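You operate a simulated robot arm through the tools that you are given. There is no shell and no other tool. Be economical: measure what you need, move in short steps, check, and stop when the job is done.

Carry out the task below with a simulated two-armed robot. There is one attempt and no reset: what you move stays moved.

TASK
Fetch the tie bag and stand it on the stirrer bench top. Put the 28 seal bag from the square table top on the card sheet and the 36 seal bag in the inside the kit tray. Put two of the union nuts from the packing bench top on the hose bench top. Take the ferrule carton on the water bench top and put it away on the stock rack upper shelf. Push the dust cover shut. Any order will do. Set down upright: tie bag, ferrule carton.

The check looks at the end state, three seconds after you hand in, the way a careful person would. Anything else that was tipped, shoved, dropped, spilled or broken makes it a failure. Lids that push on must go on centred and level and be pressed home; caps that screw on are set level and turned clockwise until they are tight. Flat cloth is picked up by pressing the open fingertips on it (5 to 10 N) and closing them slowly along it; thin cloth reads only 2 to 8 mm in the jaws.

THE ROBOT
Two 7-joint arms with two-finger parallel grippers on one trunk, on a base that drives. Base frame: it is fixed to the floor where the robot stands at the start and does not move with it; the origin is under the middle of the robot, x ahead of it, y to its left, z up; the surface under the hand at the start is at about z = 0.75. Units: m, rad, N and s.
The left shoulder is at the start at [0.06, 0.189, 1.128], the right one opposite. With the tool pointing down near the work surface each hand reaches from about 0.1 to 0.64 m from the robot's upright axis, wherever it stands, measured 20 degrees to its own side. Places, roughly: card sheet (18x15x1 cm) [0.8, -0.3, 0.8]; dust cover [0.6, -8.7, 0.7]; ferrule carton [2.75, -7.25, 0.75]; hose bench top [1.4, -9.8, 0.8]; inside the kit tray (22x15 cm) [0.68, -5.02, 0.8]; seal bag [0.5, -0.25, 0.75]; stirrer bench top [-1.6, -0.6, 0.8]; stock rack upper shelf [-3.9, 0.4, 1.2]; tie bag [0.5, 0, 0.75]; union nut [0.75, -11, 0.75]. Payload 3.43 kg a hand.
Tool frame (each hand has its own): the origin (TCP) lies between the finger pads and is the grasp point; the fingertips stand 0.03 m ahead of it; z points along the fingers, y is the line along which they close. The gripper opens to 0.094 m. The fingers are 0.028 m wide and 0.01 m thick; the gripper's body (0.05 by 0.096 m) begins 0.055 m behind the TCP.
Orientation is told as [roll, pitch, yaw] about the base's x, y, z axes, in that order, counted from this pose: with the fingers straight down and closing along the base's y, the tool's x points along the base's -x, its y along +y and its z along -z.

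THE INTERFACE
- The arms move only by the tool step_arm. It takes "left_commands", "right_commands" or both (then of equal length, played together; a hand with none holds still); each is a list of rows, each an object (a shift or turn left out is 0, a gripper value left out holds the last) with "turn": the turn, a rotation vector about the tool's x, y, z in rad, a list of three; "offset": the shift along the tool's x, y, z in m, a list of three; "hand": the opening, from 0 (shut) to 1 (fully open). In form: [{"turn": [ax, ay, az], "offset": [dx, dy, dz], "hand": hand}, ...]. A call has 1 to 20 rows; each row shifts and turns the commanded pose from where the row before left it, along the tool's axes as they then stand. Each row takes 0.2 s and may step no farther than 0.05 m and 0.15 rad from the row before; otherwise, or with a gripper value out of range, the whole call is refused. A pose out of reach is approached as far as the arm can. The call stops where the force on the tool passes 40 N (or 10 N more than at its start, if that is more) or the arm is blocked; 0.2 s more then pass. The fingers move at their own pace (about 0.153 m/s each) and stop on an object; they squeeze with about 40 N. The grip force told is the motor's: it shows also when the fingers shut on nothing. Time passes only in rows, and 0.2 s behind the last, so rows that do not move let the fingers close. It gives the time, the measured TCP pose, the force on the tool (base axes), the opening and the grip force at its end, in the units of the frame above (readings bear some noise), with the torque about the TCP (base axes, N m) and any sound that the robot's microphone picked up.
- Cameras (640 x 400 px; columns grow to the right, rows downward): "scene" is now at [0.0013, -0.0326, 1.6667]; the picture's right is [-0.46, -0.89, 0.00], its down [-0.76, 0.39, -0.53] and it looks along [0.47, -0.24, -0.85] (base axes); focal length 284 px, centre (320, 200). "left" rides on the left gripper at [0.076, -0.014, -0.103] in its tool frame; the picture's right is [0.18, 0.98, 0.00], its down [-0.75, 0.14, -0.64] and it looks along [-0.63, 0.12, 0.77] (tool axes); focal length 243 px, centre (320, 200). "right" rides on the right gripper at [0.076, 0.014, -0.102] in its tool frame; the picture's right is [-0.18, 0.98, 0.00], its down [-0.75, -0.14, -0.64] and it looks along [-0.63, -0.12, 0.77] (tool axes); focal length 243 px, centre (320, 200). There is no depth. A picture from a camera that has moved, and an enlarged one, comes with that camera's place and axes in the base frame and with its lens.
- grab_frame(camera): a new picture of that camera. No time passes.
- lift_body(by): slides the trunk up (or, below 0, down) by that many m; the arms and the scene camera ride with it, the base frame stays. It gives what a move gives, with no picture.
- drive_base(legs): drives the robot by 1 to 6 legs, each [ahead, left, turn to the left] in m, m and rad, along the robot's own axes; the way and the turn of a leg run together, so that a leg with both is an arc; at most 1.5 m and 3.142 rad a leg. The arms and the cameras ride along, it lands a little off, and it stops where it bumps. It gives what a move gives.
- aim_head(pan, tilt): turns the head with the scene camera to pan (to the left, within 1.501 rad either way) and tilt (down, from -0.506 to 1.204), counted from straight ahead of the robot. It gives what a move gives.
- inspect(camera, box): a new picture of the part [left, top, right, bottom] of that camera's present view, enlarged. No time passes.
- job_done(): hands the job in; it is judged then, once.

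Go step by step. Nothing tells you exact positions but the pictures and the camera data: compare them with the known pose of the tool, close in by small moves and look again before you grip or let go. The budget is 196 turns and 176 pictures, counting those below and the enlarged ones. Unless the task says otherwise, let go and move clear before handing in.

The tools are called by a JSON object that holds its "method" and its "body". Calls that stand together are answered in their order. step_arm: Moves the arms, as the interface text tells. Its arguments: {"type":"object","properties":{"left_commands":{"type":"array","items":{"type":"object","properties":{"turn":{"type":"array","items":{"type":"number"}},"offset":{"type":"array","items":{"type":"number"}},"hand":{"type":"number"}}}},"right_commands":{"type":"array","items":{"type":"object","properties":{"turn":{"type":"array","items":{"type":"number"}},"offset":{"type":"array","items":{"type":"number"}},"hand":{"type":"number"}}}}},"required":[]} The other tools are called the same way: lift_body (by) slides the trunk up or down; drive_base (legs) drives the base; aim_head (pan, tilt) turns the head that bears the scene camera; grab_frame (camera) takes a picture; inspect (camera, box) takes an enlarged picture of a part of a camera's view; job_done () hands the job in.

At the start:

```text
t: 0.0
left_eef_pos: [0.4702, 0.0762, 1.0269]
left_tool_rot: [0.0, 0.0, 0.0]
left_ft_force: [0.1, -0.8, 0.6]
left_torque: [0.01, -0.02, 0.02]
left_gripper_width: 0.0937
left_grip_force: 0.1
right_eef_pos: [0.3512, -0.2178, 1.0679]
right_tool_rot: [-0.001, -0.001, 0.0]
right_ft_force: [0.1, 0.4, -0.1]
right_torque: [0.02, -0.01, 0.0]
right_gripper_width: 0.0941
right_grip_force: 0.2
trunk travel left (down, up): [-0.8, 0.19]
robot x, y, heading: [-0.0003, -0.0028, 0.001]
head pan, tilt: [-0.475, 1.018]
```

scene: 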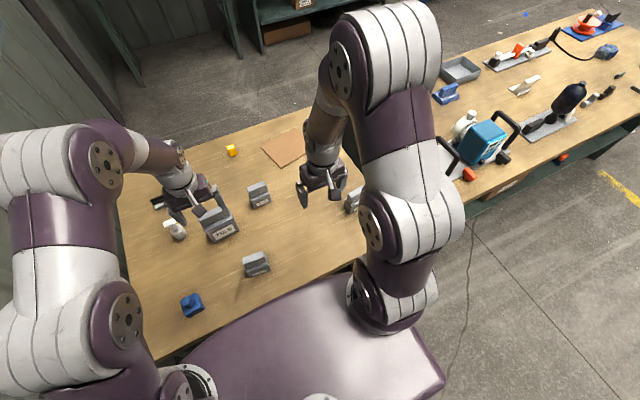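
right: 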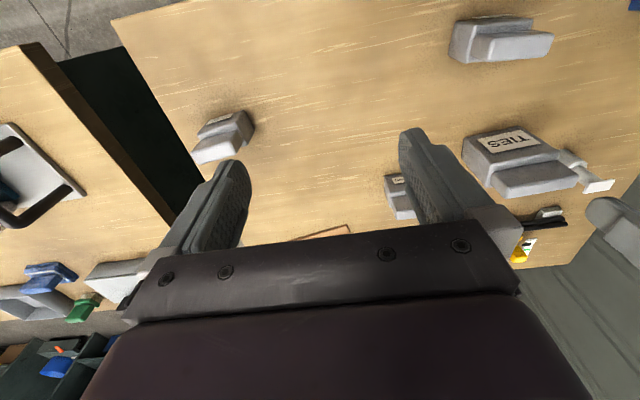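
left: 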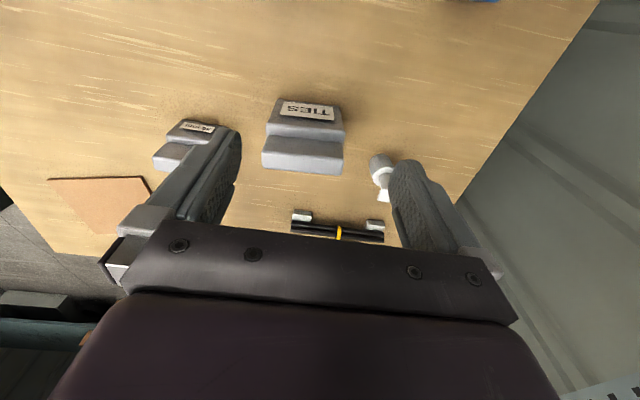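

I see a table with several grey bags (one marked TIES), a card sheet, and small things. I'll look closer at the bags to read their labels.

{"method": "inspect", "body": {"camera": "scene", "box": [140, 120, 380, 320]}}

{"method": "inspect", "body": {"camera": "right", "box": [180, 0, 640, 260]}}

{"method": "inspect", "body": {"camera": "left", "box": [140, 80, 400, 250]}}

```text
2.00 times, centred on (260, 220) of scene
camera zoom: at [0.0013, -0.0326, 1.6667], right [-0.46, -0.89, 0.0], down [-0.76, 0.39, -0.53], along [0.47, -0.24, -0.85], focal length 568 px, centre (440, 160)
```

zoom: 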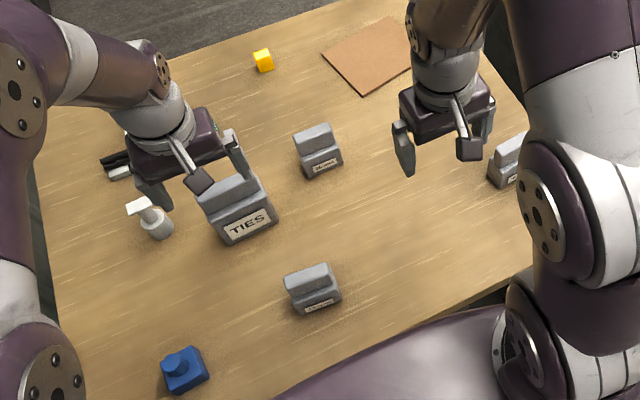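

```text
1.39 times, centred on (410, 130) of right
camera zoom: at [0.2748, -0.202, 1.1712], right [0.18, 0.98, 0.0], down [0.75, -0.14, 0.64], along [0.63, -0.12, -0.77], focal length 338 px, centre (195, 297)
```

zoom: 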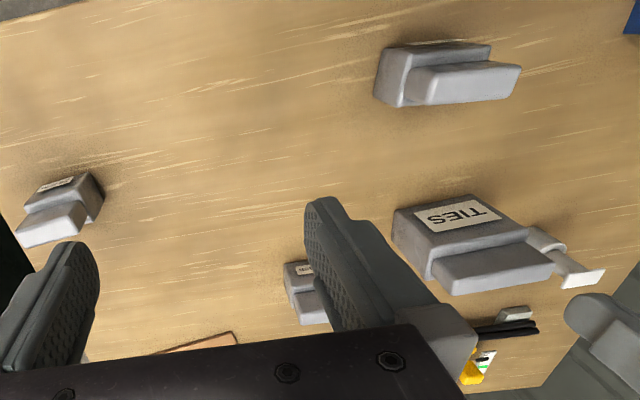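

```text
2.35 times, centred on (270, 165) of left
camera zoom: at [0.3936, 0.0615, 1.1288], right [-0.18, 0.98, 0.0], down [0.75, 0.14, 0.64], along [0.63, 0.12, -0.77], focal length 571 px, centre (438, 282)
```

zoom: 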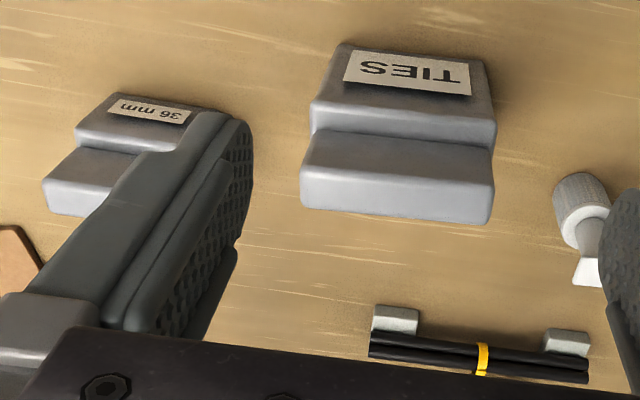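

The 36 mm bag is right of TIES; two more seal bags need reading.

{"method": "inspect", "body": {"camera": "scene", "box": [240, 245, 280, 280]}}

{"method": "inspect", "body": {"camera": "right", "box": [185, 100, 265, 170]}}

{"method": "inspect", "body": {"camera": "scene", "box": [335, 170, 375, 220]}}

```text
11.43 times, centred on (260, 262) of scene
camera zoom: at [0.0013, -0.0326, 1.6667], right [-0.46, -0.89, 0.0], down [-0.76, 0.39, -0.53], along [0.47, -0.24, -0.85], focal length 3243 px, centre (1006, -514)
```

zoom: 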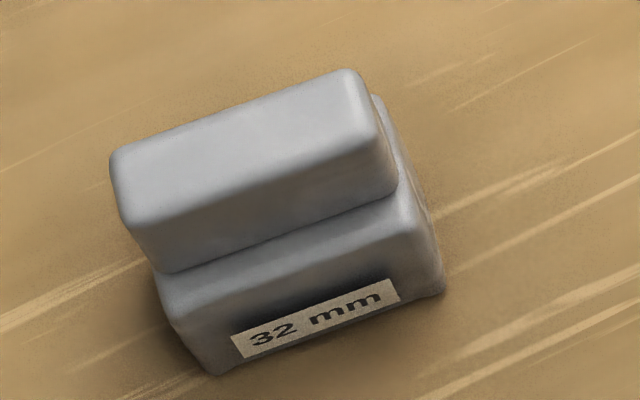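

```text
5.71 times, centred on (225, 135) of right
camera zoom: at [0.2748, -0.202, 1.1712], right [0.18, 0.98, 0.0], down [0.75, -0.14, 0.64], along [0.63, -0.12, -0.77], focal length 1386 px, centre (863, 571)
```

zoom: 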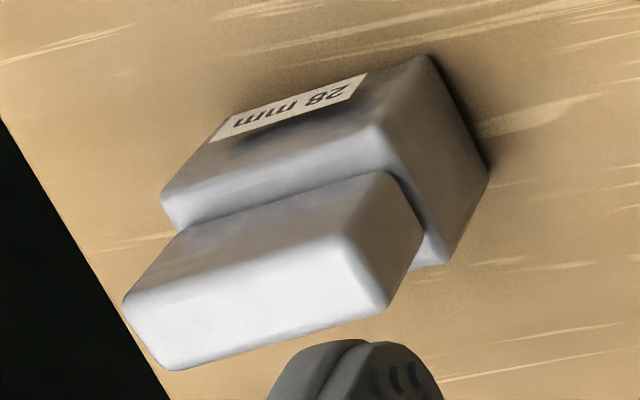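

```text
8.00 times, centred on (355, 195) of scene
camera zoom: at [0.0013, -0.0326, 1.6667], right [-0.46, -0.89, 0.0], down [-0.76, 0.39, -0.53], along [0.47, -0.24, -0.85], focal length 2270 px, centre (40, 240)
```

zoom: 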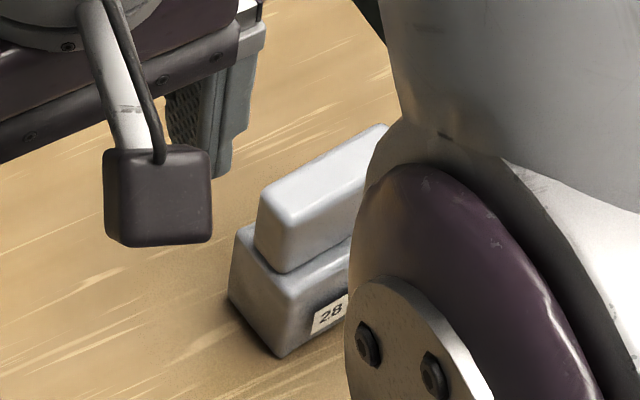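

28 mm is the right bag (~[0.45,-0.41]), 36 mm the middle (~[0.62,-0.10]), 32 mm stays. Next I look at the room layout and the base-to-table clearance.

{"method": "aim_head", "body": {"pan": 0.0, "tilt": 1.2}}

{"method": "grab_frame", "body": {"camera": "scene"}}

{"method": "aim_head", "body": {"pan": -1.3, "tilt": 0.35}}

{"method": "grab_frame", "body": {"camera": "scene"}}

{"method": "aim_head", "body": {"pan": 0.3, "tilt": 0.3}}

{"method": "grab_frame", "body": {"camera": "scene"}}

```text
t: 0.9
left_eef_pos: [0.4687, 0.0762, 1.027]
left_tool_rot: [-0.002, 0.0, 0.0]
left_ft_force: [1.3, -0.1, 0.1]
left_torque: [0.0, 0.03, -0.03]
left_gripper_width: 0.0937
left_grip_force: 0.0
right_eef_pos: [0.3511, -0.2173, 1.0672]
right_tool_rot: [0.0, 0.001, -0.001]
right_ft_force: [-0.2, -0.3, 0.2]
right_torque: [0.02, -0.01, 0.0]
right_gripper_width: 0.0939
right_grip_force: 0.1
trunk travel left (down, up): [-0.8, 0.19]
robot x, y, heading: [0.0004, -0.0009, -0.003]
head pan, tilt: [0.0, 1.201]
```

```text
166 pictures are left
camera scene: at [-0.0038, -0.0013, 1.6553], right [0.0, -1.0, 0.0], down [-0.93, 0.0, -0.36], along [0.36, 0.0, -0.93], focal length 284 px, centre (320, 200)
```

scene: 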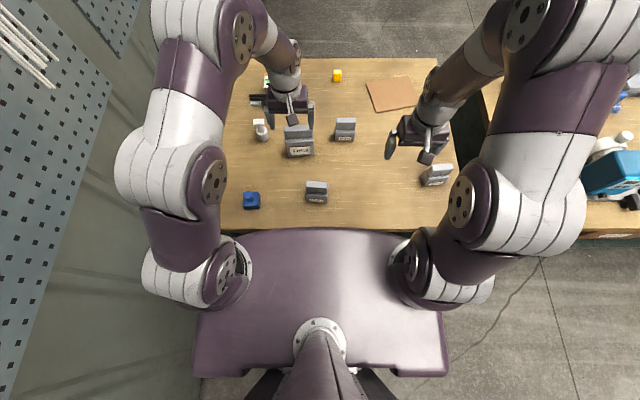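

```text
t: 2.4
left_eef_pos: [0.4693, 0.0764, 1.0262]
left_tool_rot: [0.001, 0.001, 0.001]
left_ft_force: [-0.3, 0.4, 0.5]
left_torque: [0.04, 0.02, -0.04]
left_gripper_width: 0.094
left_grip_force: 0.1
right_eef_pos: [0.3504, -0.2164, 1.068]
right_tool_rot: [-0.002, 0.001, -0.001]
right_ft_force: [0.2, -0.5, 0.6]
right_torque: [-0.01, -0.01, 0.0]
right_gripper_width: 0.0941
right_grip_force: 0.0
trunk travel left (down, up): [-0.8, 0.19]
robot x, y, heading: [-0.0003, 0.0017, 0.003]
head pan, tilt: [-1.3, 0.351]
```

```text
165 pictures are left
camera scene: at [-0.0348, -0.091, 1.7226], right [-0.96, -0.27, 0.0], down [-0.09, 0.33, -0.94], along [0.25, -0.9, -0.34], focal length 284 px, centre (320, 200)
```

scene: 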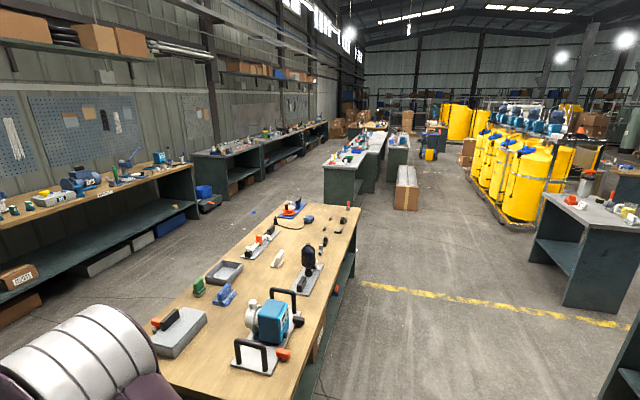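

```text
t: 4.1
left_eef_pos: [0.4698, 0.0769, 1.027]
left_tool_rot: [0.002, 0.0, 0.0]
left_ft_force: [-0.4, -0.3, 0.1]
left_torque: [-0.01, 0.0, -0.02]
left_gripper_width: 0.0941
left_grip_force: 0.0
right_eef_pos: [0.3513, -0.2166, 1.0688]
right_tool_rot: [0.001, 0.0, 0.0]
right_ft_force: [-0.7, -0.3, 0.4]
right_torque: [-0.02, 0.03, -0.04]
right_gripper_width: 0.0942
right_grip_force: 0.0
trunk travel left (down, up): [-0.8, 0.19]
robot x, y, heading: [0.0, -0.0008, 0.002]
head pan, tilt: [0.3, 0.3]
```

```text
164 pictures are left
camera scene: at [0.0295, 0.0263, 1.7274], right [0.3, -0.96, 0.0], down [-0.28, -0.09, -0.96], along [0.91, 0.28, -0.3], focal length 284 px, centre (320, 200)
```

scene: 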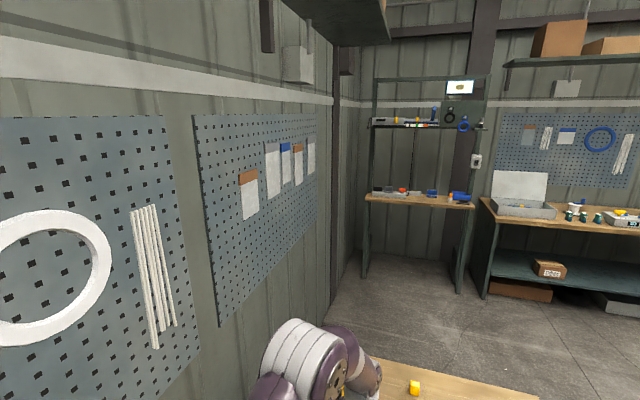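

The purple plate is the shoulder block; a wall is close on the left and other benches run to the right. I test whether the right hand, tilted forward, reaches over the card from here (high above the table).

{"method": "step_arm", "body": {"right_commands": [{"turn": [0, -0.14, 0]}, {"turn": [0, -0.14, 0]}, {"turn": [0, -0.14, 0]}, {"turn": [0, -0.14, 0]}, {"turn": [0, -0.14, 0]}, {"offset": [-0.0244, -0.006, 0.0362]}, {"offset": [-0.0244, -0.006, 0.0362]}, {"offset": [-0.0244, -0.006, 0.0362]}, {"offset": [-0.0244, -0.006, 0.0362]}, {"offset": [-0.0244, -0.006, 0.0362]}, {"offset": [-0.0244, -0.006, 0.0362]}, {"offset": [-0.0244, -0.006, 0.0362]}, {"offset": [-0.0244, -0.006, 0.0362]}, {"offset": [-0.0244, -0.006, 0.0362]}, {"offset": [-0.0244, -0.006, 0.0362]}, {}, {}]}}

{"method": "aim_head", "body": {"pan": -0.35, "tilt": 0.9}}

{"method": "grab_frame", "body": {"camera": "scene"}}

{"method": "grab_frame", "body": {"camera": "right"}}

```text
t: 7.7
left_eef_pos: [0.4708, 0.0765, 1.0263]
left_tool_rot: [0.0, 0.0, 0.0]
left_ft_force: [-0.8, 0.6, -0.7]
left_torque: [0.0, -0.02, 0.0]
left_gripper_width: 0.0938
left_grip_force: 0.0
right_eef_pos: [0.7438, -0.2729, 0.9292]
right_tool_rot: [0.011, -0.644, -0.003]
right_ft_force: [-0.3, -0.8, -0.4]
right_torque: [0.0, -0.01, 0.03]
right_gripper_width: 0.094
right_grip_force: 0.0
right hand out of reach, approached as far as the arm can: row 3, 4, 5, 15
trunk travel left (down, up): [-0.8, 0.19]
robot x, y, heading: [0.0028, 0.0029, 0.003]
head pan, tilt: [0.3, 0.3]
```

```text
t: 8.7
left_eef_pos: [0.4691, 0.0755, 1.0259]
left_tool_rot: [-0.001, 0.0, 0.0]
left_ft_force: [0.1, -1.1, 0.1]
left_torque: [0.03, -0.02, 0.01]
left_gripper_width: 0.0937
left_grip_force: 0.0
right_eef_pos: [0.7422, -0.272, 0.9287]
right_tool_rot: [0.012, -0.645, -0.004]
right_ft_force: [-0.1, 0.5, -0.2]
right_torque: [-0.01, 0.03, -0.01]
right_gripper_width: 0.094
right_grip_force: 0.0
trunk travel left (down, up): [-0.8, 0.19]
robot x, y, heading: [0.0005, 0.0028, -0.004]
head pan, tilt: [-0.351, 0.901]
```

```text
163 pictures are left
camera scene: at [0.0115, -0.0271, 1.6752], right [-0.34, -0.94, 0.0], down [-0.74, 0.27, -0.62], along [0.58, -0.21, -0.78], focal length 284 px, centre (320, 200)
```

scene: 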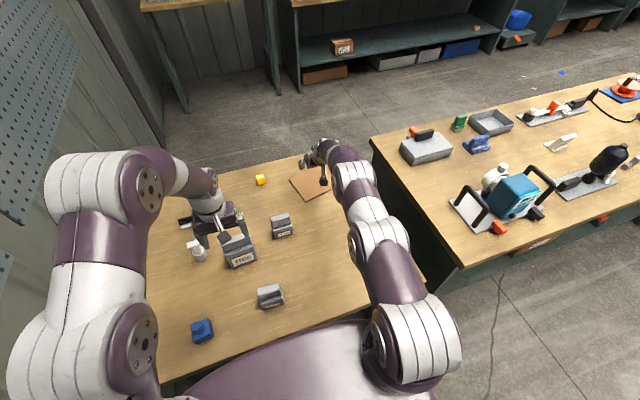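

```text
162 pictures are left
camera right: at [0.6208, -0.2576, 0.9662], right [0.14, 0.98, 0.12], down [0.22, -0.15, 0.96], along [0.97, -0.11, -0.23], focal length 243 px, centre (320, 200)
```

right: 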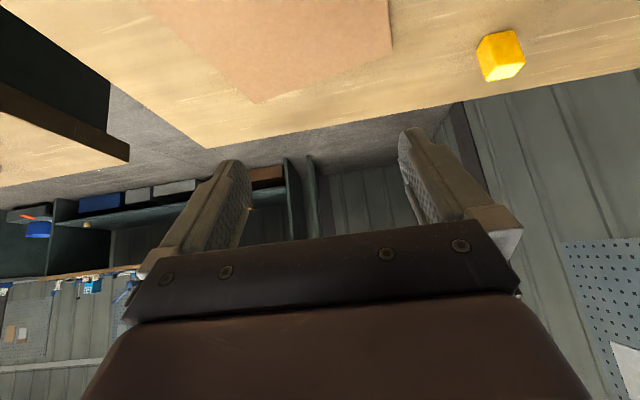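

The right hand reaches [0.74,-0.27,0.93] tilted 0.65 rad; lowering the trunk will bring it down to the card. I retract it to look at the 28 mm bag with this tilt.

{"method": "step_arm", "body": {"right_commands": [{"offset": [0.0336, -0.011, -0.0293]}, {"offset": [0.0336, -0.011, -0.0293]}, {"offset": [0.0336, -0.011, -0.0293]}, {"offset": [0.0336, -0.011, -0.0293]}, {"offset": [0.0336, -0.011, -0.0293]}, {"offset": [0.0336, -0.011, -0.0293]}, {"offset": [0.0336, -0.011, -0.0293]}, {"offset": [0.0336, -0.011, -0.0293]}, {"offset": [0.0336, -0.011, -0.0293]}, {}]}}

{"method": "grab_frame", "body": {"camera": "right"}}

{"method": "grab_frame", "body": {"camera": "scene"}}

```text
t: 10.9
left_eef_pos: [0.4701, 0.0768, 1.0268]
left_tool_rot: [-0.001, -0.001, -0.001]
left_ft_force: [1.1, 0.5, 0.6]
left_torque: [-0.03, 0.0, -0.03]
left_gripper_width: 0.094
left_grip_force: 0.0
right_eef_pos: [0.343, -0.3724, 0.9601]
right_tool_rot: [0.01, -0.644, 0.0]
right_ft_force: [1.0, -0.3, 0.8]
right_torque: [0.01, 0.0, -0.02]
right_gripper_width: 0.0939
right_grip_force: 0.1
trunk travel left (down, up): [-0.8, 0.19]
robot x, y, heading: [-0.0004, -0.002, -0.001]
head pan, tilt: [-0.351, 0.901]
```

```text
161 pictures are left
camera right: at [0.2208, -0.3578, 0.9964], right [0.14, 0.98, 0.12], down [0.22, -0.15, 0.96], along [0.97, -0.11, -0.23], focal length 243 px, centre (320, 200)
```

right: 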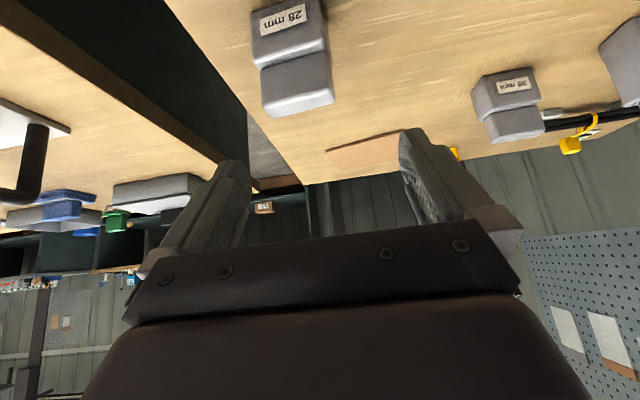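

```text
160 pictures are left
camera scene: at [0.0122, -0.0268, 1.6751], right [-0.34, -0.94, 0.0], down [-0.74, 0.27, -0.62], along [0.58, -0.21, -0.78], focal length 284 px, centre (320, 200)
```

scene: 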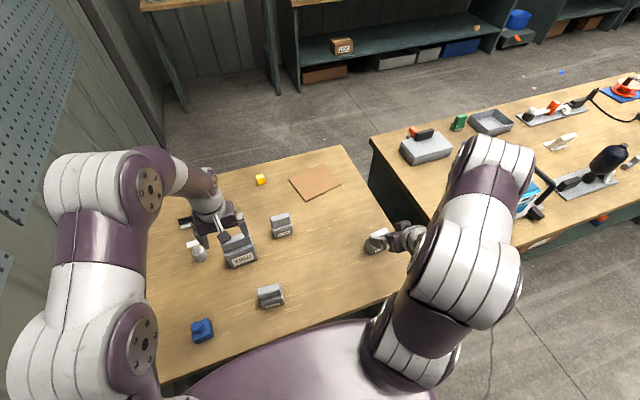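

Bag 28 mm is up-left in the wrist view. Zoom to get its exact corners.

{"method": "inspect", "body": {"camera": "right", "box": [230, 0, 350, 130]}}

{"method": "inspect", "body": {"camera": "scene", "box": [220, 150, 420, 290]}}

```text
3.08 times, centred on (290, 65) of right
camera zoom: at [0.2208, -0.3578, 0.9964], right [0.14, 0.98, 0.12], down [0.22, -0.15, 0.96], along [0.97, -0.11, -0.23], focal length 746 px, centre (412, 615)
```

zoom: 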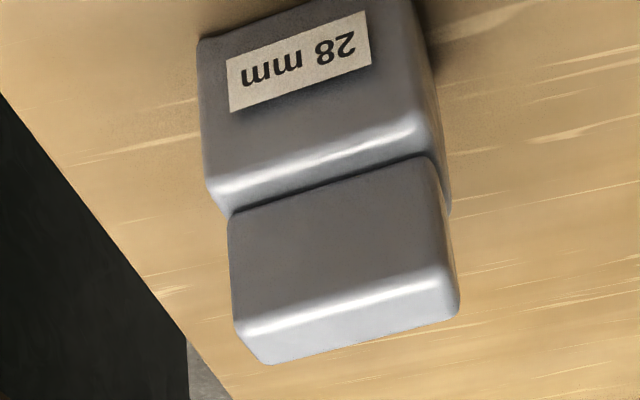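

```text
2.86 times, centred on (320, 220) of scene
camera zoom: at [0.0122, -0.0268, 1.6751], right [-0.34, -0.94, 0.0], down [-0.74, 0.27, -0.62], along [0.58, -0.21, -0.78], focal length 811 px, centre (320, 143)
```

zoom: 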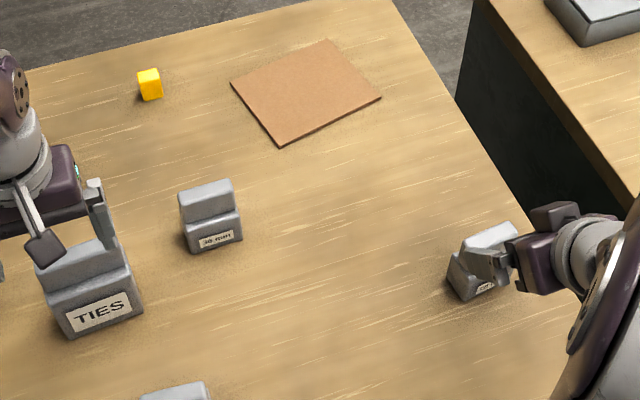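

The bag's top block is centred about [0.433,-0.39], top z≈0.847, aligned with y. I move most of the way along the tool axis and check.

{"method": "step_arm", "body": {"right_commands": [{"offset": [0.003, -0.018, 0.03]}, {"offset": [0.003, 0, 0.04]}, {"offset": [0.003, 0, 0.035]}, {}]}}

{"method": "grab_frame", "body": {"camera": "right"}}

{"method": "inspect", "body": {"camera": "scene", "box": [320, 200, 440, 290]}}

```text
t: 11.9
left_eef_pos: [0.4684, 0.0769, 1.0262]
left_tool_rot: [-0.001, -0.001, -0.001]
left_ft_force: [0.8, 0.6, -0.9]
left_torque: [0.0, 0.05, 0.01]
left_gripper_width: 0.0939
left_grip_force: 0.0
right_eef_pos: [0.3985, -0.3903, 0.8661]
right_tool_rot: [0.011, -0.646, -0.004]
right_ft_force: [-0.3, 0.1, 0.3]
right_torque: [0.02, 0.01, 0.02]
right_gripper_width: 0.0942
right_grip_force: 0.1
trunk travel left (down, up): [-0.8, 0.19]
robot x, y, heading: [0.001, -0.0013, -0.004]
head pan, tilt: [-0.351, 0.901]
```

```text
157 pictures are left
camera right: at [0.2759, -0.3756, 0.9032], right [0.14, 0.98, 0.12], down [0.22, -0.15, 0.96], along [0.97, -0.11, -0.23], focal length 243 px, centre (320, 200)
```

right: 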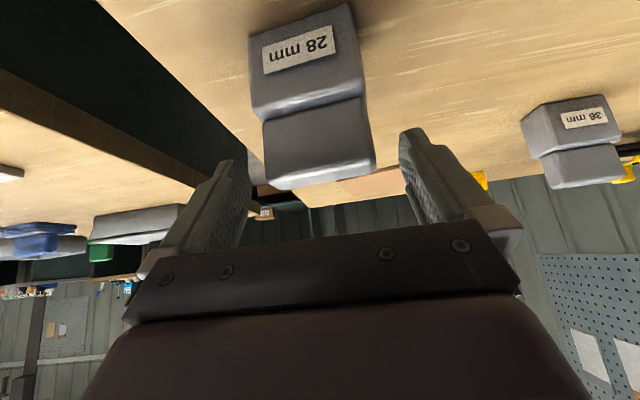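

```text
4.44 times, centred on (380, 245) of scene
camera zoom: at [0.0105, -0.0273, 1.6751], right [-0.34, -0.94, 0.0], down [-0.74, 0.27, -0.62], along [0.58, -0.21, -0.78], focal length 1261 px, centre (53, 0)
```

zoom: 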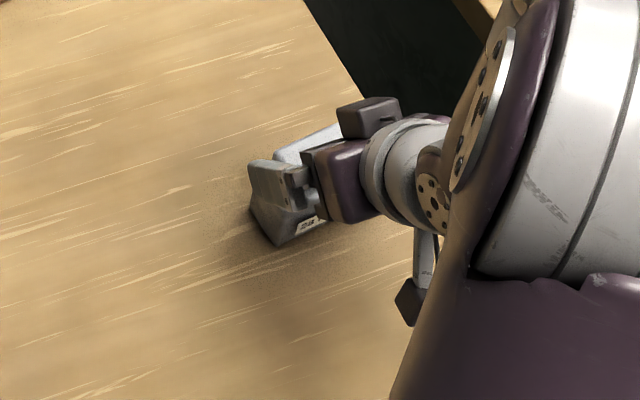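

Alignment is confirmed (block centre y≈-0.391). I go in the rest and close.

{"method": "step_arm", "body": {"right_commands": [{"offset": [-0.002, -0.001, 0.028]}, {"offset": [-0.002, 0, 0.028]}, {"hand": 0.0}, {"hand": 0.0}, {"hand": 0.0}]}}

{"method": "grab_frame", "body": {"camera": "right"}}

```text
t: 13.1
left_eef_pos: [0.4692, 0.0754, 1.0275]
left_tool_rot: [0.0, 0.0, 0.0]
left_ft_force: [1.4, 0.1, 0.9]
left_torque: [0.01, -0.02, 0.02]
left_gripper_width: 0.0939
left_grip_force: 0.0
right_eef_pos: [0.4349, -0.3905, 0.824]
right_tool_rot: [0.012, -0.645, -0.004]
right_ft_force: [0.2, 0.1, -0.1]
right_torque: [0.01, 0.02, -0.02]
right_gripper_width: 0.0743
right_grip_force: 40.3
trunk travel left (down, up): [-0.8, 0.19]
robot x, y, heading: [0.0007, -0.001, 0.002]
head pan, tilt: [-0.351, 0.901]
```

```text
155 pictures are left
camera right: at [0.3122, -0.375, 0.8612], right [0.14, 0.98, 0.12], down [0.22, -0.15, 0.96], along [0.97, -0.11, -0.23], focal length 243 px, centre (320, 200)
```

right: 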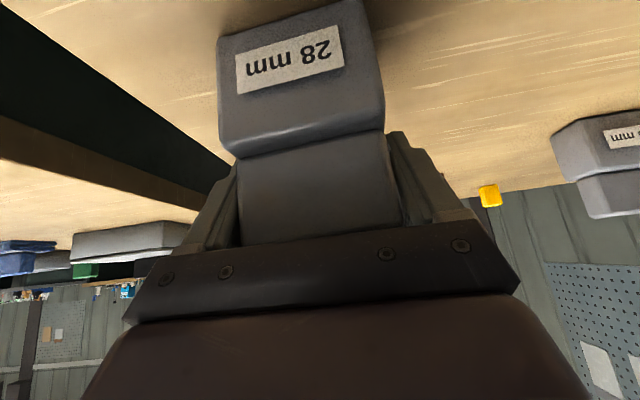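

The 28 mm bag is held. I lift it, carry it out toward the card, and raise the left hand so the trunk can be lowered.

{"method": "step_arm", "body": {"right_commands": [{"offset": [-0.024, 0, -0.032]}, {"offset": [-0.024, 0, -0.032]}, {"offset": [-0.024, 0, -0.032]}, {"offset": [-0.036, 0.0167, 0.027]}, {"offset": [-0.036, 0.0167, 0.027]}, {"offset": [-0.036, 0.0167, 0.027]}, {"offset": [-0.036, 0.0167, 0.027]}, {"offset": [-0.036, 0.0167, 0.027]}, {"offset": [-0.036, 0.0167, 0.027]}, {}], "left_commands": [{"offset": [0, 0, -0.03]}, {"offset": [0, 0, -0.03]}, {"offset": [0, 0, -0.03]}, {"offset": [0, 0, -0.03]}, {"offset": [0, 0, -0.03]}, {"offset": [0, 0, -0.03]}, {}, {}, {}, {}]}}

```text
t: 15.3
left_eef_pos: [0.4546, 0.0806, 1.1703]
left_tool_rot: [0.0, 0.0, -0.001]
left_ft_force: [-1.0, 0.6, -0.1]
left_torque: [0.02, -0.04, -0.02]
left_gripper_width: 0.0942
left_grip_force: 0.1
left hand out of reach, approached as far as the arm can: row 5, 6
right_eef_pos: [0.7056, -0.2895, 0.9487]
right_tool_rot: [0.013, -0.644, -0.003]
right_ft_force: [0.0, 0.1, -1.5]
right_torque: [-0.01, 0.02, 0.03]
right_gripper_width: 0.0744
right_grip_force: 40.5
trunk travel left (down, up): [-0.8, 0.19]
robot x, y, heading: [-0.001, -0.0019, -0.001]
head pan, tilt: [-0.351, 0.901]
```

{"method": "lift_body", "body": {"by": -0.09}}

{"method": "step_arm", "body": {"right_commands": [{"offset": [-0.028, 0.003, 0.021]}, {"offset": [-0.028, 0.002, 0.021]}, {}]}}

{"method": "grab_frame", "body": {"camera": "scene"}}

{"method": "grab_frame", "body": {"camera": "right"}}

```text
t: 16.5
left_eef_pos: [0.454, 0.0807, 1.0805]
left_tool_rot: [-0.002, 0.001, -0.001]
left_ft_force: [0.0, 1.0, 0.2]
left_torque: [0.0, -0.02, 0.01]
left_gripper_width: 0.094
left_grip_force: 0.1
right_eef_pos: [0.7069, -0.2881, 0.8587]
right_tool_rot: [0.012, -0.646, -0.004]
right_ft_force: [-0.2, 0.0, -0.7]
right_torque: [-0.02, -0.02, -0.02]
right_gripper_width: 0.0744
right_grip_force: 39.9
trunk travel left (down, up): [-0.71, 0.28]
robot x, y, heading: [0.0012, 0.0003, 0.001]
head pan, tilt: [-0.351, 0.901]
```

```text
t: 17.3
left_eef_pos: [0.4545, 0.0805, 1.081]
left_tool_rot: [0.0, -0.001, 0.0]
left_ft_force: [0.8, -0.3, -0.3]
left_torque: [-0.02, 0.0, 0.01]
left_gripper_width: 0.0944
left_grip_force: 0.1
right_eef_pos: [0.7465, -0.2838, 0.8592]
right_tool_rot: [0.013, -0.646, -0.003]
right_ft_force: [-0.6, 0.0, -1.1]
right_torque: [0.02, 0.02, 0.0]
right_gripper_width: 0.0741
right_grip_force: 39.9
right hand out of reach, approached as far as the arm can: row 2
trunk travel left (down, up): [-0.71, 0.28]
robot x, y, heading: [0.0024, 0.0026, -0.006]
head pan, tilt: [-0.351, 0.901]
```

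```text
154 pictures are left
camera scene: at [0.0115, -0.0272, 1.5851], right [-0.34, -0.94, 0.0], down [-0.74, 0.27, -0.62], along [0.58, -0.21, -0.78], focal length 284 px, centre (320, 200)
```

scene: 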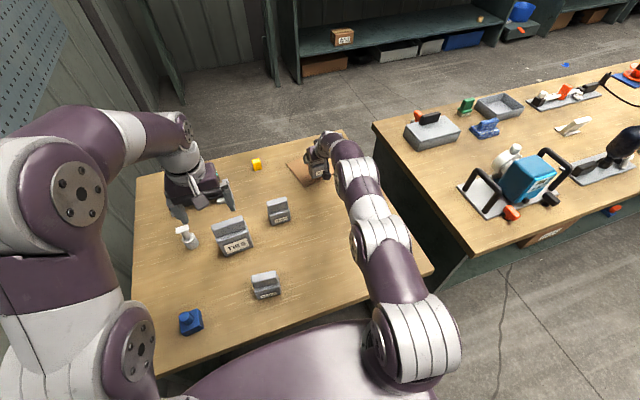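

```text
153 pictures are left
camera right: at [0.6247, -0.2697, 0.8958], right [0.14, 0.98, 0.12], down [0.22, -0.15, 0.96], along [0.97, -0.11, -0.23], focal length 243 px, centre (320, 200)
```

right: 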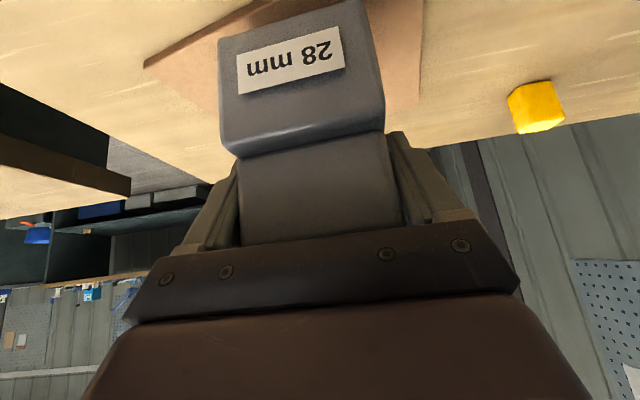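

A few cm more forward would be nicer; I raise the hand, drop the trunk by 0.08, and extend.

{"method": "step_arm", "body": {"right_commands": [{"offset": [-0.022, 0, -0.03]}, {"offset": [-0.022, 0, -0.03]}, {}]}}

{"method": "lift_body", "body": {"by": -0.08}}

{"method": "step_arm", "body": {"right_commands": [{"offset": [-0.016, 0, 0.012]}, {"offset": [-0.012, 0, 0.009]}, {}]}}

```text
t: 18.1
left_eef_pos: [0.4553, 0.0817, 1.0801]
left_tool_rot: [-0.001, -0.001, -0.001]
left_ft_force: [-0.2, 0.3, 0.4]
left_torque: [0.0, 0.02, -0.01]
left_gripper_width: 0.0941
left_grip_force: 0.1
right_eef_pos: [0.7415, -0.2826, 0.9315]
right_tool_rot: [0.011, -0.645, -0.002]
right_ft_force: [0.8, 0.5, -1.4]
right_torque: [-0.01, 0.02, 0.01]
right_gripper_width: 0.0741
right_grip_force: 39.3
right hand out of reach, approached as far as the arm can: row 2
trunk travel left (down, up): [-0.71, 0.28]
robot x, y, heading: [-0.0025, 0.0008, 0.001]
head pan, tilt: [-0.351, 0.901]
```

```text
t: 19.3
left_eef_pos: [0.4546, 0.0809, 1.0005]
left_tool_rot: [-0.001, 0.001, -0.001]
left_ft_force: [-0.4, -0.6, -0.4]
left_torque: [0.01, -0.03, -0.03]
left_gripper_width: 0.0936
left_grip_force: 0.0
right_eef_pos: [0.7415, -0.2826, 0.8525]
right_tool_rot: [0.012, -0.646, -0.003]
right_ft_force: [0.4, 1.1, -0.3]
right_torque: [0.0, 0.04, -0.03]
right_gripper_width: 0.0744
right_grip_force: 39.7
trunk travel left (down, up): [-0.63, 0.36]
robot x, y, heading: [0.0008, 0.0001, -0.001]
head pan, tilt: [-0.351, 0.901]
```

```text
t: 20.1
left_eef_pos: [0.4546, 0.0814, 0.9998]
left_tool_rot: [0.001, 0.0, -0.001]
left_ft_force: [0.3, -0.2, -0.9]
left_torque: [0.01, -0.02, -0.01]
left_gripper_width: 0.0938
left_grip_force: 0.0
right_eef_pos: [0.7455, -0.2863, 0.8509]
right_tool_rot: [0.015, -0.648, -0.004]
right_ft_force: [0.3, -0.3, -0.7]
right_torque: [0.0, -0.03, -0.01]
right_gripper_width: 0.0742
right_grip_force: 40.4
right hand out of reach, approached as far as the arm can: row 1, 2
trunk travel left (down, up): [-0.63, 0.36]
robot x, y, heading: [-0.0008, 0.001, 0.002]
head pan, tilt: [-0.351, 0.901]
```

The arm is at its limit at x≈0.746. Turning the base slightly left brings the right shoulder forward.

{"method": "drive_base", "body": {"legs": [[0, 0, 0.18]]}}

{"method": "step_arm", "body": {"right_commands": [{"offset": [0.0, -0.045, 0.0]}, {"offset": [0.0, -0.045, 0.0]}, {"offset": [0.0, -0.03, 0.0]}, {}]}}

{"method": "grab_frame", "body": {"camera": "scene"}}

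{"method": "grab_frame", "body": {"camera": "right"}}

```text
t: 21.2
left_eef_pos: [0.4322, 0.1631, 0.9999]
left_tool_rot: [-0.001, 0.001, 0.182]
left_ft_force: [0.2, -0.6, 0.4]
left_torque: [0.01, 0.0, 0.01]
left_gripper_width: 0.0938
left_grip_force: 0.1
right_eef_pos: [0.7842, -0.1448, 0.8513]
right_tool_rot: [0.014, -0.648, 0.18]
right_ft_force: [-0.5, -0.2, 0.3]
right_torque: [-0.02, 0.0, 0.01]
right_gripper_width: 0.074
right_grip_force: 39.9
trunk travel left (down, up): [-0.63, 0.36]
robot x, y, heading: [-0.0008, 0.0009, 0.186]
head pan, tilt: [-0.351, 0.901]
```

```text
t: 22.2
left_eef_pos: [0.4322, 0.1633, 0.9998]
left_tool_rot: [-0.002, 0.001, 0.184]
left_ft_force: [0.1, 0.6, 0.3]
left_torque: [0.0, 0.05, 0.02]
left_gripper_width: 0.094
left_grip_force: 0.0
right_eef_pos: [0.7951, -0.2551, 0.8501]
right_tool_rot: [0.016, -0.647, 0.181]
right_ft_force: [-0.3, -0.4, -1.3]
right_torque: [-0.02, -0.04, -0.02]
right_gripper_width: 0.0743
right_grip_force: 40.8
right hand out of reach, approached as far as the arm can: row 3
trunk travel left (down, up): [-0.63, 0.36]
robot x, y, heading: [-0.002, 0.0019, 0.186]
head pan, tilt: [-0.351, 0.901]
```

```text
152 pictures are left
camera scene: at [0.0165, -0.0248, 1.5051], right [-0.17, -0.99, 0.0], down [-0.77, 0.13, -0.62], along [0.61, -0.1, -0.78], focal length 284 px, centre (320, 200)
```

scene: 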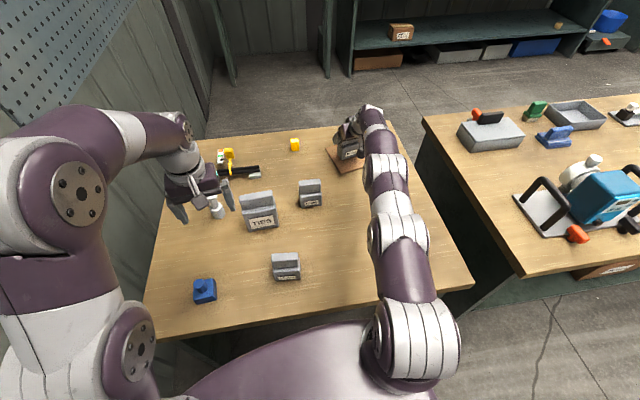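

```text
151 pictures are left
camera right: at [0.6728, -0.263, 0.8858], right [-0.04, 0.99, 0.12], down [0.24, -0.11, 0.96], along [0.97, 0.07, -0.23], focal length 243 px, centre (320, 200)
```

right: 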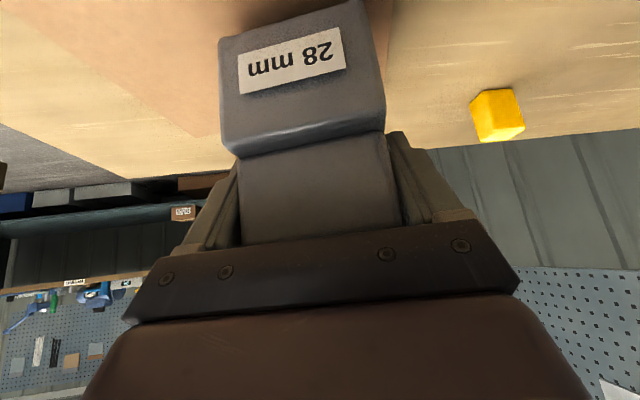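

The bag is over the card. I shift slightly toward the centre and lower in small steps until contact.

{"method": "step_arm", "body": {"right_commands": [{"offset": [0.012, -0.024, -0.009]}, {"offset": [0.005, 0, 0.0065]}, {"offset": [0.0018, 0, 0.0024]}, {"offset": [0.0018, 0, 0.0024]}, {}]}}

{"method": "grab_frame", "body": {"camera": "right"}}

{"method": "inspect", "body": {"camera": "scene", "box": [310, 90, 410, 190]}}

```text
t: 23.4
left_eef_pos: [0.4327, 0.1627, 0.9999]
left_tool_rot: [0.001, 0.001, 0.184]
left_ft_force: [0.7, 0.4, 1.0]
left_torque: [-0.02, 0.0, 0.02]
left_gripper_width: 0.0941
left_grip_force: 0.0
right_eef_pos: [0.7856, -0.2795, 0.8346]
right_tool_rot: [0.015, -0.648, 0.18]
right_ft_force: [-0.2, -0.2, -0.8]
right_torque: [-0.01, 0.0, 0.05]
right_gripper_width: 0.0743
right_grip_force: 39.7
trunk travel left (down, up): [-0.63, 0.36]
robot x, y, heading: [0.0006, -0.0011, 0.188]
head pan, tilt: [-0.351, 0.901]
```

```text
150 pictures are left
camera right: at [0.6621, -0.2893, 0.8714], right [-0.04, 0.99, 0.12], down [0.24, -0.11, 0.96], along [0.97, 0.07, -0.23], focal length 243 px, centre (320, 200)
```

right: 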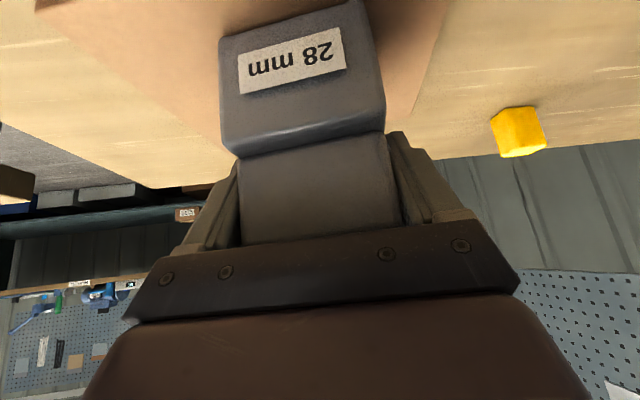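

```text
4.00 times, centred on (360, 140) of scene
camera zoom: at [0.0158, -0.0249, 1.5051], right [-0.17, -0.99, 0.0], down [-0.77, 0.13, -0.62], along [0.61, -0.1, -0.78], focal length 1135 px, centre (160, 440)
```

zoom: 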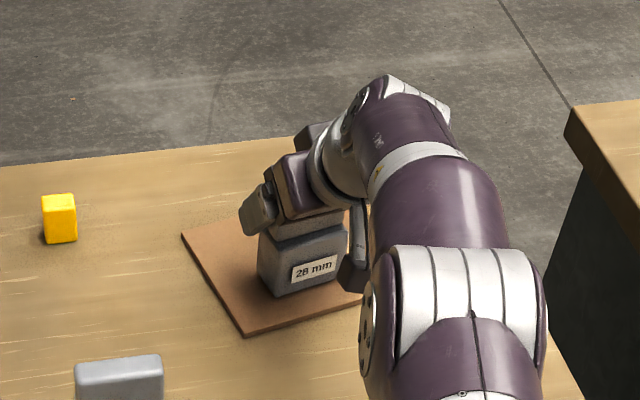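

{"method": "step_arm", "body": {"right_commands": [{"offset": [0.0012, 0, 0.0016]}, {"offset": [0.0012, 0, 0.0016]}, {}]}}

```text
t: 24.2
left_eef_pos: [0.4316, 0.1622, 1.0]
left_tool_rot: [0.0, 0.0, 0.183]
left_ft_force: [0.3, -0.3, -0.2]
left_torque: [-0.04, 0.0, 0.01]
left_gripper_width: 0.0937
left_grip_force: 0.0
right_eef_pos: [0.7853, -0.2804, 0.8323]
right_tool_rot: [0.015, -0.65, 0.18]
right_ft_force: [0.7, -0.3, 4.0]
right_torque: [0.1, 0.1, -0.01]
right_gripper_width: 0.0741
right_grip_force: 39.5
trunk travel left (down, up): [-0.63, 0.36]
robot x, y, heading: [0.0036, -0.0024, 0.181]
head pan, tilt: [-0.351, 0.901]
```

Contact felt (4 N). Release and withdraw along the tool axis.

{"method": "step_arm", "body": {"right_commands": [{"hand": 1.0}, {"hand": 1.0}, {"offset": [0, 0, -0.03]}, {"offset": [0, 0, -0.04]}, {"offset": [0, 0, -0.045]}, {"offset": [0.03, 0, -0.035]}, {"offset": [0.03, 0, -0.03]}, {"offset": [0.03, 0, -0.03]}, {}]}}

{"method": "grab_frame", "body": {"camera": "scene"}}

```text
t: 26.2
left_eef_pos: [0.4326, 0.1632, 0.9999]
left_tool_rot: [0.0, -0.001, 0.184]
left_ft_force: [-0.1, -0.1, 0.2]
left_torque: [-0.02, -0.03, -0.01]
left_gripper_width: 0.0941
left_grip_force: 0.1
right_eef_pos: [0.5928, -0.3205, 0.9436]
right_tool_rot: [0.017, -0.646, 0.18]
right_ft_force: [0.3, -0.5, -0.2]
right_torque: [-0.04, -0.02, -0.02]
right_gripper_width: 0.094
right_grip_force: 0.1
trunk travel left (down, up): [-0.63, 0.36]
robot x, y, heading: [0.0003, 0.001, 0.185]
head pan, tilt: [-0.351, 0.901]
```

```text
148 pictures are left
camera scene: at [0.0169, -0.0248, 1.5051], right [-0.17, -0.99, 0.0], down [-0.77, 0.13, -0.62], along [0.61, -0.1, -0.78], focal length 284 px, centre (320, 200)
```

scene: 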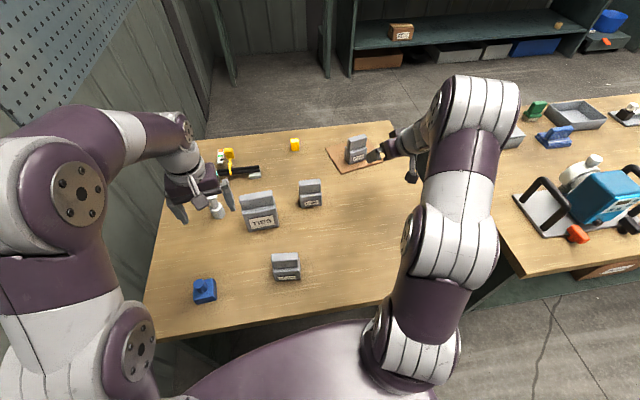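

The 28 mm bag stands on the card. Now zoom on TIES and the 36 mm bag to locate them.

{"method": "inspect", "body": {"camera": "scene", "box": [230, 160, 340, 240]}}

{"method": "grab_frame", "body": {"camera": "left"}}

```text
5.00 times, centred on (285, 200) of scene
camera zoom: at [0.0169, -0.0248, 1.5051], right [-0.17, -0.99, 0.0], down [-0.77, 0.13, -0.62], along [0.61, -0.1, -0.78], focal length 1419 px, centre (495, 200)
```

zoom: 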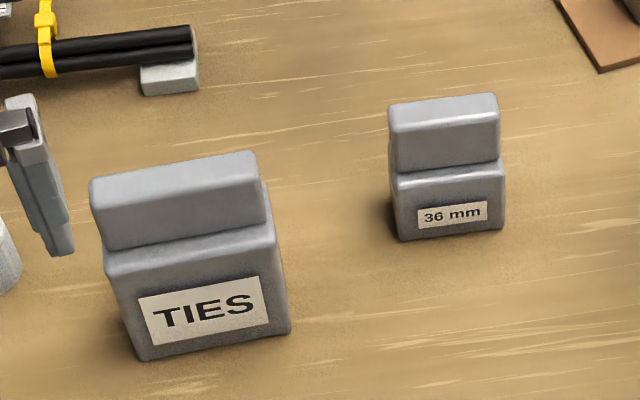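

```text
146 pictures are left
camera left: at [0.361, 0.1343, 1.1023], right [-0.36, 0.93, 0.0], down [0.72, 0.28, 0.64], along [0.6, 0.23, -0.77], focal length 243 px, centre (320, 200)
```

left: 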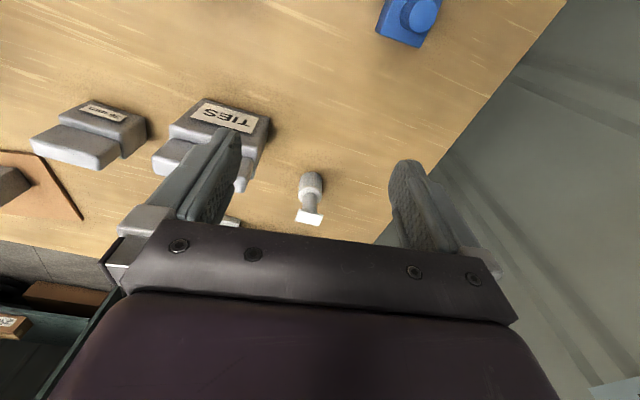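

36 mm bag: block centre ≈[0.609,-0.089]; TIES ≈[0.54,0.072], 9.4 cm wide so it must be gripped across x, with top at ~0.895. I turn the base back and raise the trunk a bit, then bring the left hand above TIES yawed by 90°.

{"method": "drive_base", "body": {"legs": [[0, 0, -0.185]]}}

{"method": "lift_body", "body": {"by": 0.1}}

{"method": "step_arm", "body": {"left_commands": [{"turn": [0, 0, -0.15]}, {"turn": [0, 0, -0.15]}, {"turn": [0, 0, -0.15]}, {"turn": [0, 0, -0.15]}, {"turn": [0, 0, -0.15]}, {"turn": [0, 0, -0.15]}, {"turn": [0, 0, -0.15]}, {"turn": [0, 0, -0.15]}, {"turn": [0, 0, -0.15]}, {"turn": [0, 0, -0.15]}, {"turn": [0, 0, -0.1]}, {}]}}

{"method": "grab_frame", "body": {"camera": "left"}}

{"method": "grab_frame", "body": {"camera": "scene"}}

```text
t: 27.3
left_eef_pos: [0.4552, 0.0801, 1.0013]
left_tool_rot: [0.001, -0.001, -0.004]
left_ft_force: [0.0, 0.3, -0.3]
left_torque: [0.03, 0.03, -0.02]
left_gripper_width: 0.0941
left_grip_force: 0.1
right_eef_pos: [0.5223, -0.4231, 0.9435]
right_tool_rot: [0.015, -0.647, -0.006]
right_ft_force: [0.0, -0.7, 0.1]
right_torque: [0.04, 0.01, 0.02]
right_gripper_width: 0.0938
right_grip_force: 0.2
trunk travel left (down, up): [-0.63, 0.36]
robot x, y, heading: [-0.0036, 0.0028, -0.002]
head pan, tilt: [-0.351, 0.901]
```

```text
t: 28.7
left_eef_pos: [0.4553, 0.0808, 1.1005]
left_tool_rot: [0.0, 0.0, -0.002]
left_ft_force: [-0.2, -0.3, 0.1]
left_torque: [0.0, 0.0, 0.0]
left_gripper_width: 0.0942
left_grip_force: 0.1
right_eef_pos: [0.5227, -0.4232, 1.0432]
right_tool_rot: [0.017, -0.647, -0.005]
right_ft_force: [0.1, 0.5, -1.0]
right_torque: [0.01, 0.02, -0.01]
right_gripper_width: 0.094
right_grip_force: 0.2
trunk travel left (down, up): [-0.73, 0.26]
robot x, y, heading: [0.0011, 0.0009, -0.002]
head pan, tilt: [-0.351, 0.901]
```

```text
t: 31.3
left_eef_pos: [0.4551, 0.0803, 1.1018]
left_tool_rot: [0.0, 0.0, 1.598]
left_ft_force: [0.1, -0.4, -0.1]
left_torque: [0.02, -0.02, 0.0]
left_gripper_width: 0.094
left_grip_force: 0.1
right_eef_pos: [0.5223, -0.4239, 1.0443]
right_tool_rot: [0.015, -0.648, -0.005]
right_ft_force: [-0.3, -0.4, 0.5]
right_torque: [-0.01, 0.01, -0.01]
right_gripper_width: 0.0941
right_grip_force: 0.0
trunk travel left (down, up): [-0.73, 0.26]
robot x, y, heading: [-0.001, 0.0005, -0.007]
head pan, tilt: [-0.351, 0.901]
```

```text
145 pictures are left
camera left: at [0.4714, 0.0041, 1.2028], right [-0.98, -0.21, 0.0], down [-0.16, 0.75, 0.64], along [-0.14, 0.63, -0.77], focal length 243 px, centre (320, 200)
```

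left: 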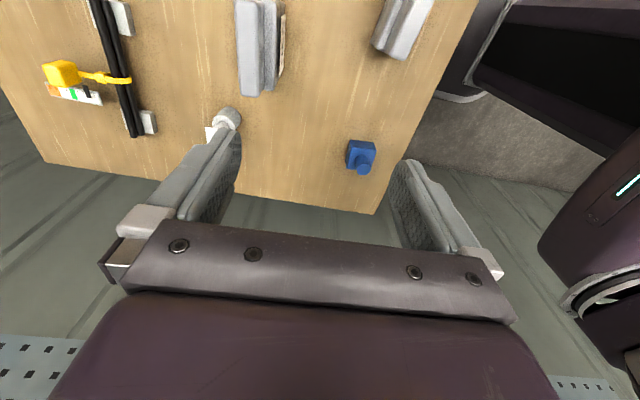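

```text
144 pictures are left
camera scene: at [0.0111, -0.0273, 1.6051], right [-0.35, -0.94, 0.0], down [-0.74, 0.27, -0.62], along [0.58, -0.21, -0.78], focal length 284 px, centre (320, 200)
```

scene: 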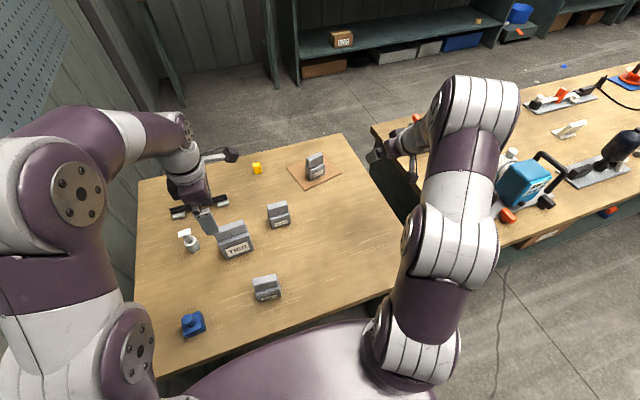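

{"method": "inspect", "body": {"camera": "left", "box": [190, 0, 350, 110]}}

```text
3.64 times, centred on (270, 55) of left
camera zoom: at [0.4714, 0.0041, 1.2028], right [-0.98, -0.21, 0.0], down [-0.16, 0.75, 0.64], along [-0.14, 0.63, -0.77], focal length 882 px, centre (502, 727)
```

zoom: 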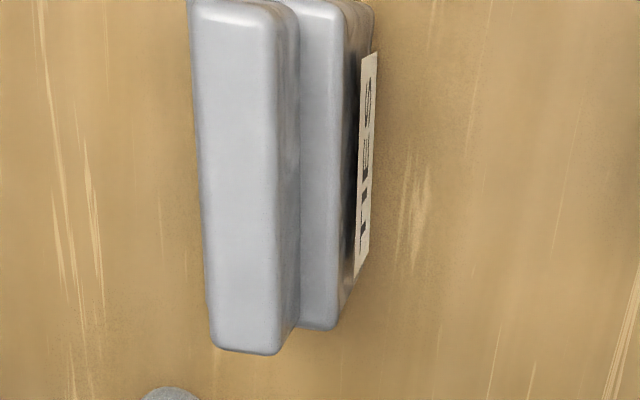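

TIES block: centre ≈[0.538,0.068], ~2.1 cm thick, yaw ≈+0.07, top ≈0.895, ledge ≈0.85. I move above it.

{"method": "step_arm", "body": {"left_commands": [{"offset": [0.006, -0.0415, 0.02], "turn": [0, 0, -0.045]}, {"offset": [0.006, -0.0415, 0.02]}, {"offset": [0, 0, 0.04]}, {"offset": [0, 0, 0.04]}, {"offset": [0, 0, 0.03], "hand": 0.7}, {}]}}

{"method": "grab_frame", "body": {"camera": "left"}}

{"method": "inspect", "body": {"camera": "scene", "box": [140, 140, 300, 280]}}

```text
t: 32.7
left_eef_pos: [0.5247, 0.0767, 0.9331]
left_tool_rot: [-0.001, -0.001, 1.643]
left_ft_force: [-0.5, 0.0, 0.7]
left_torque: [-0.02, 0.0, 0.0]
left_gripper_width: 0.0658
left_grip_force: 0.2
left hand out of reach, approached as far as the arm can: row 1, 2
right_eef_pos: [0.5223, -0.424, 1.0446]
right_tool_rot: [0.015, -0.648, -0.006]
right_ft_force: [0.4, -0.1, 0.0]
right_torque: [0.01, 0.04, -0.01]
right_gripper_width: 0.0941
right_grip_force: 0.1
trunk travel left (down, up): [-0.73, 0.26]
robot x, y, heading: [0.0004, 0.0008, -0.008]
head pan, tilt: [-0.351, 0.901]
```

```text
142 pictures are left
camera left: at [0.5438, 0.0012, 1.0361], right [-0.97, -0.25, 0.0], down [-0.19, 0.74, 0.64], along [-0.16, 0.62, -0.77], focal length 243 px, centre (320, 200)
```

left: 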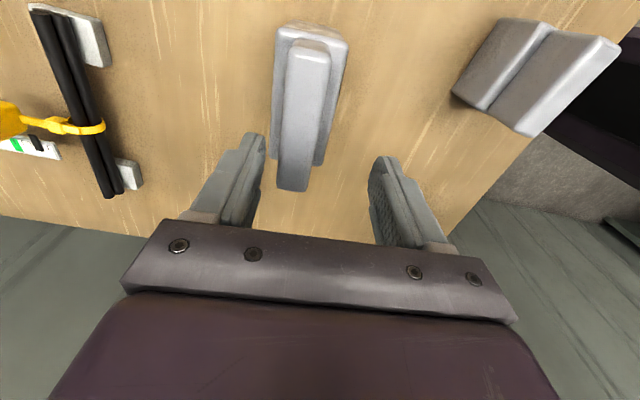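

```text
2.86 times, centred on (220, 210) of scene
camera zoom: at [0.0106, -0.0273, 1.6051], right [-0.35, -0.94, 0.0], down [-0.74, 0.27, -0.62], along [0.58, -0.21, -0.78], focal length 811 px, centre (606, 171)
```

zoom: 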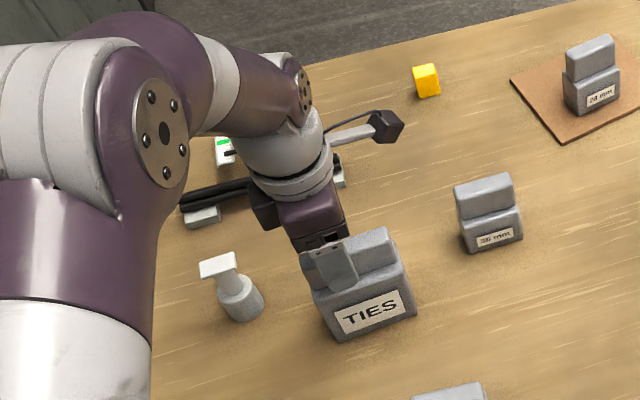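

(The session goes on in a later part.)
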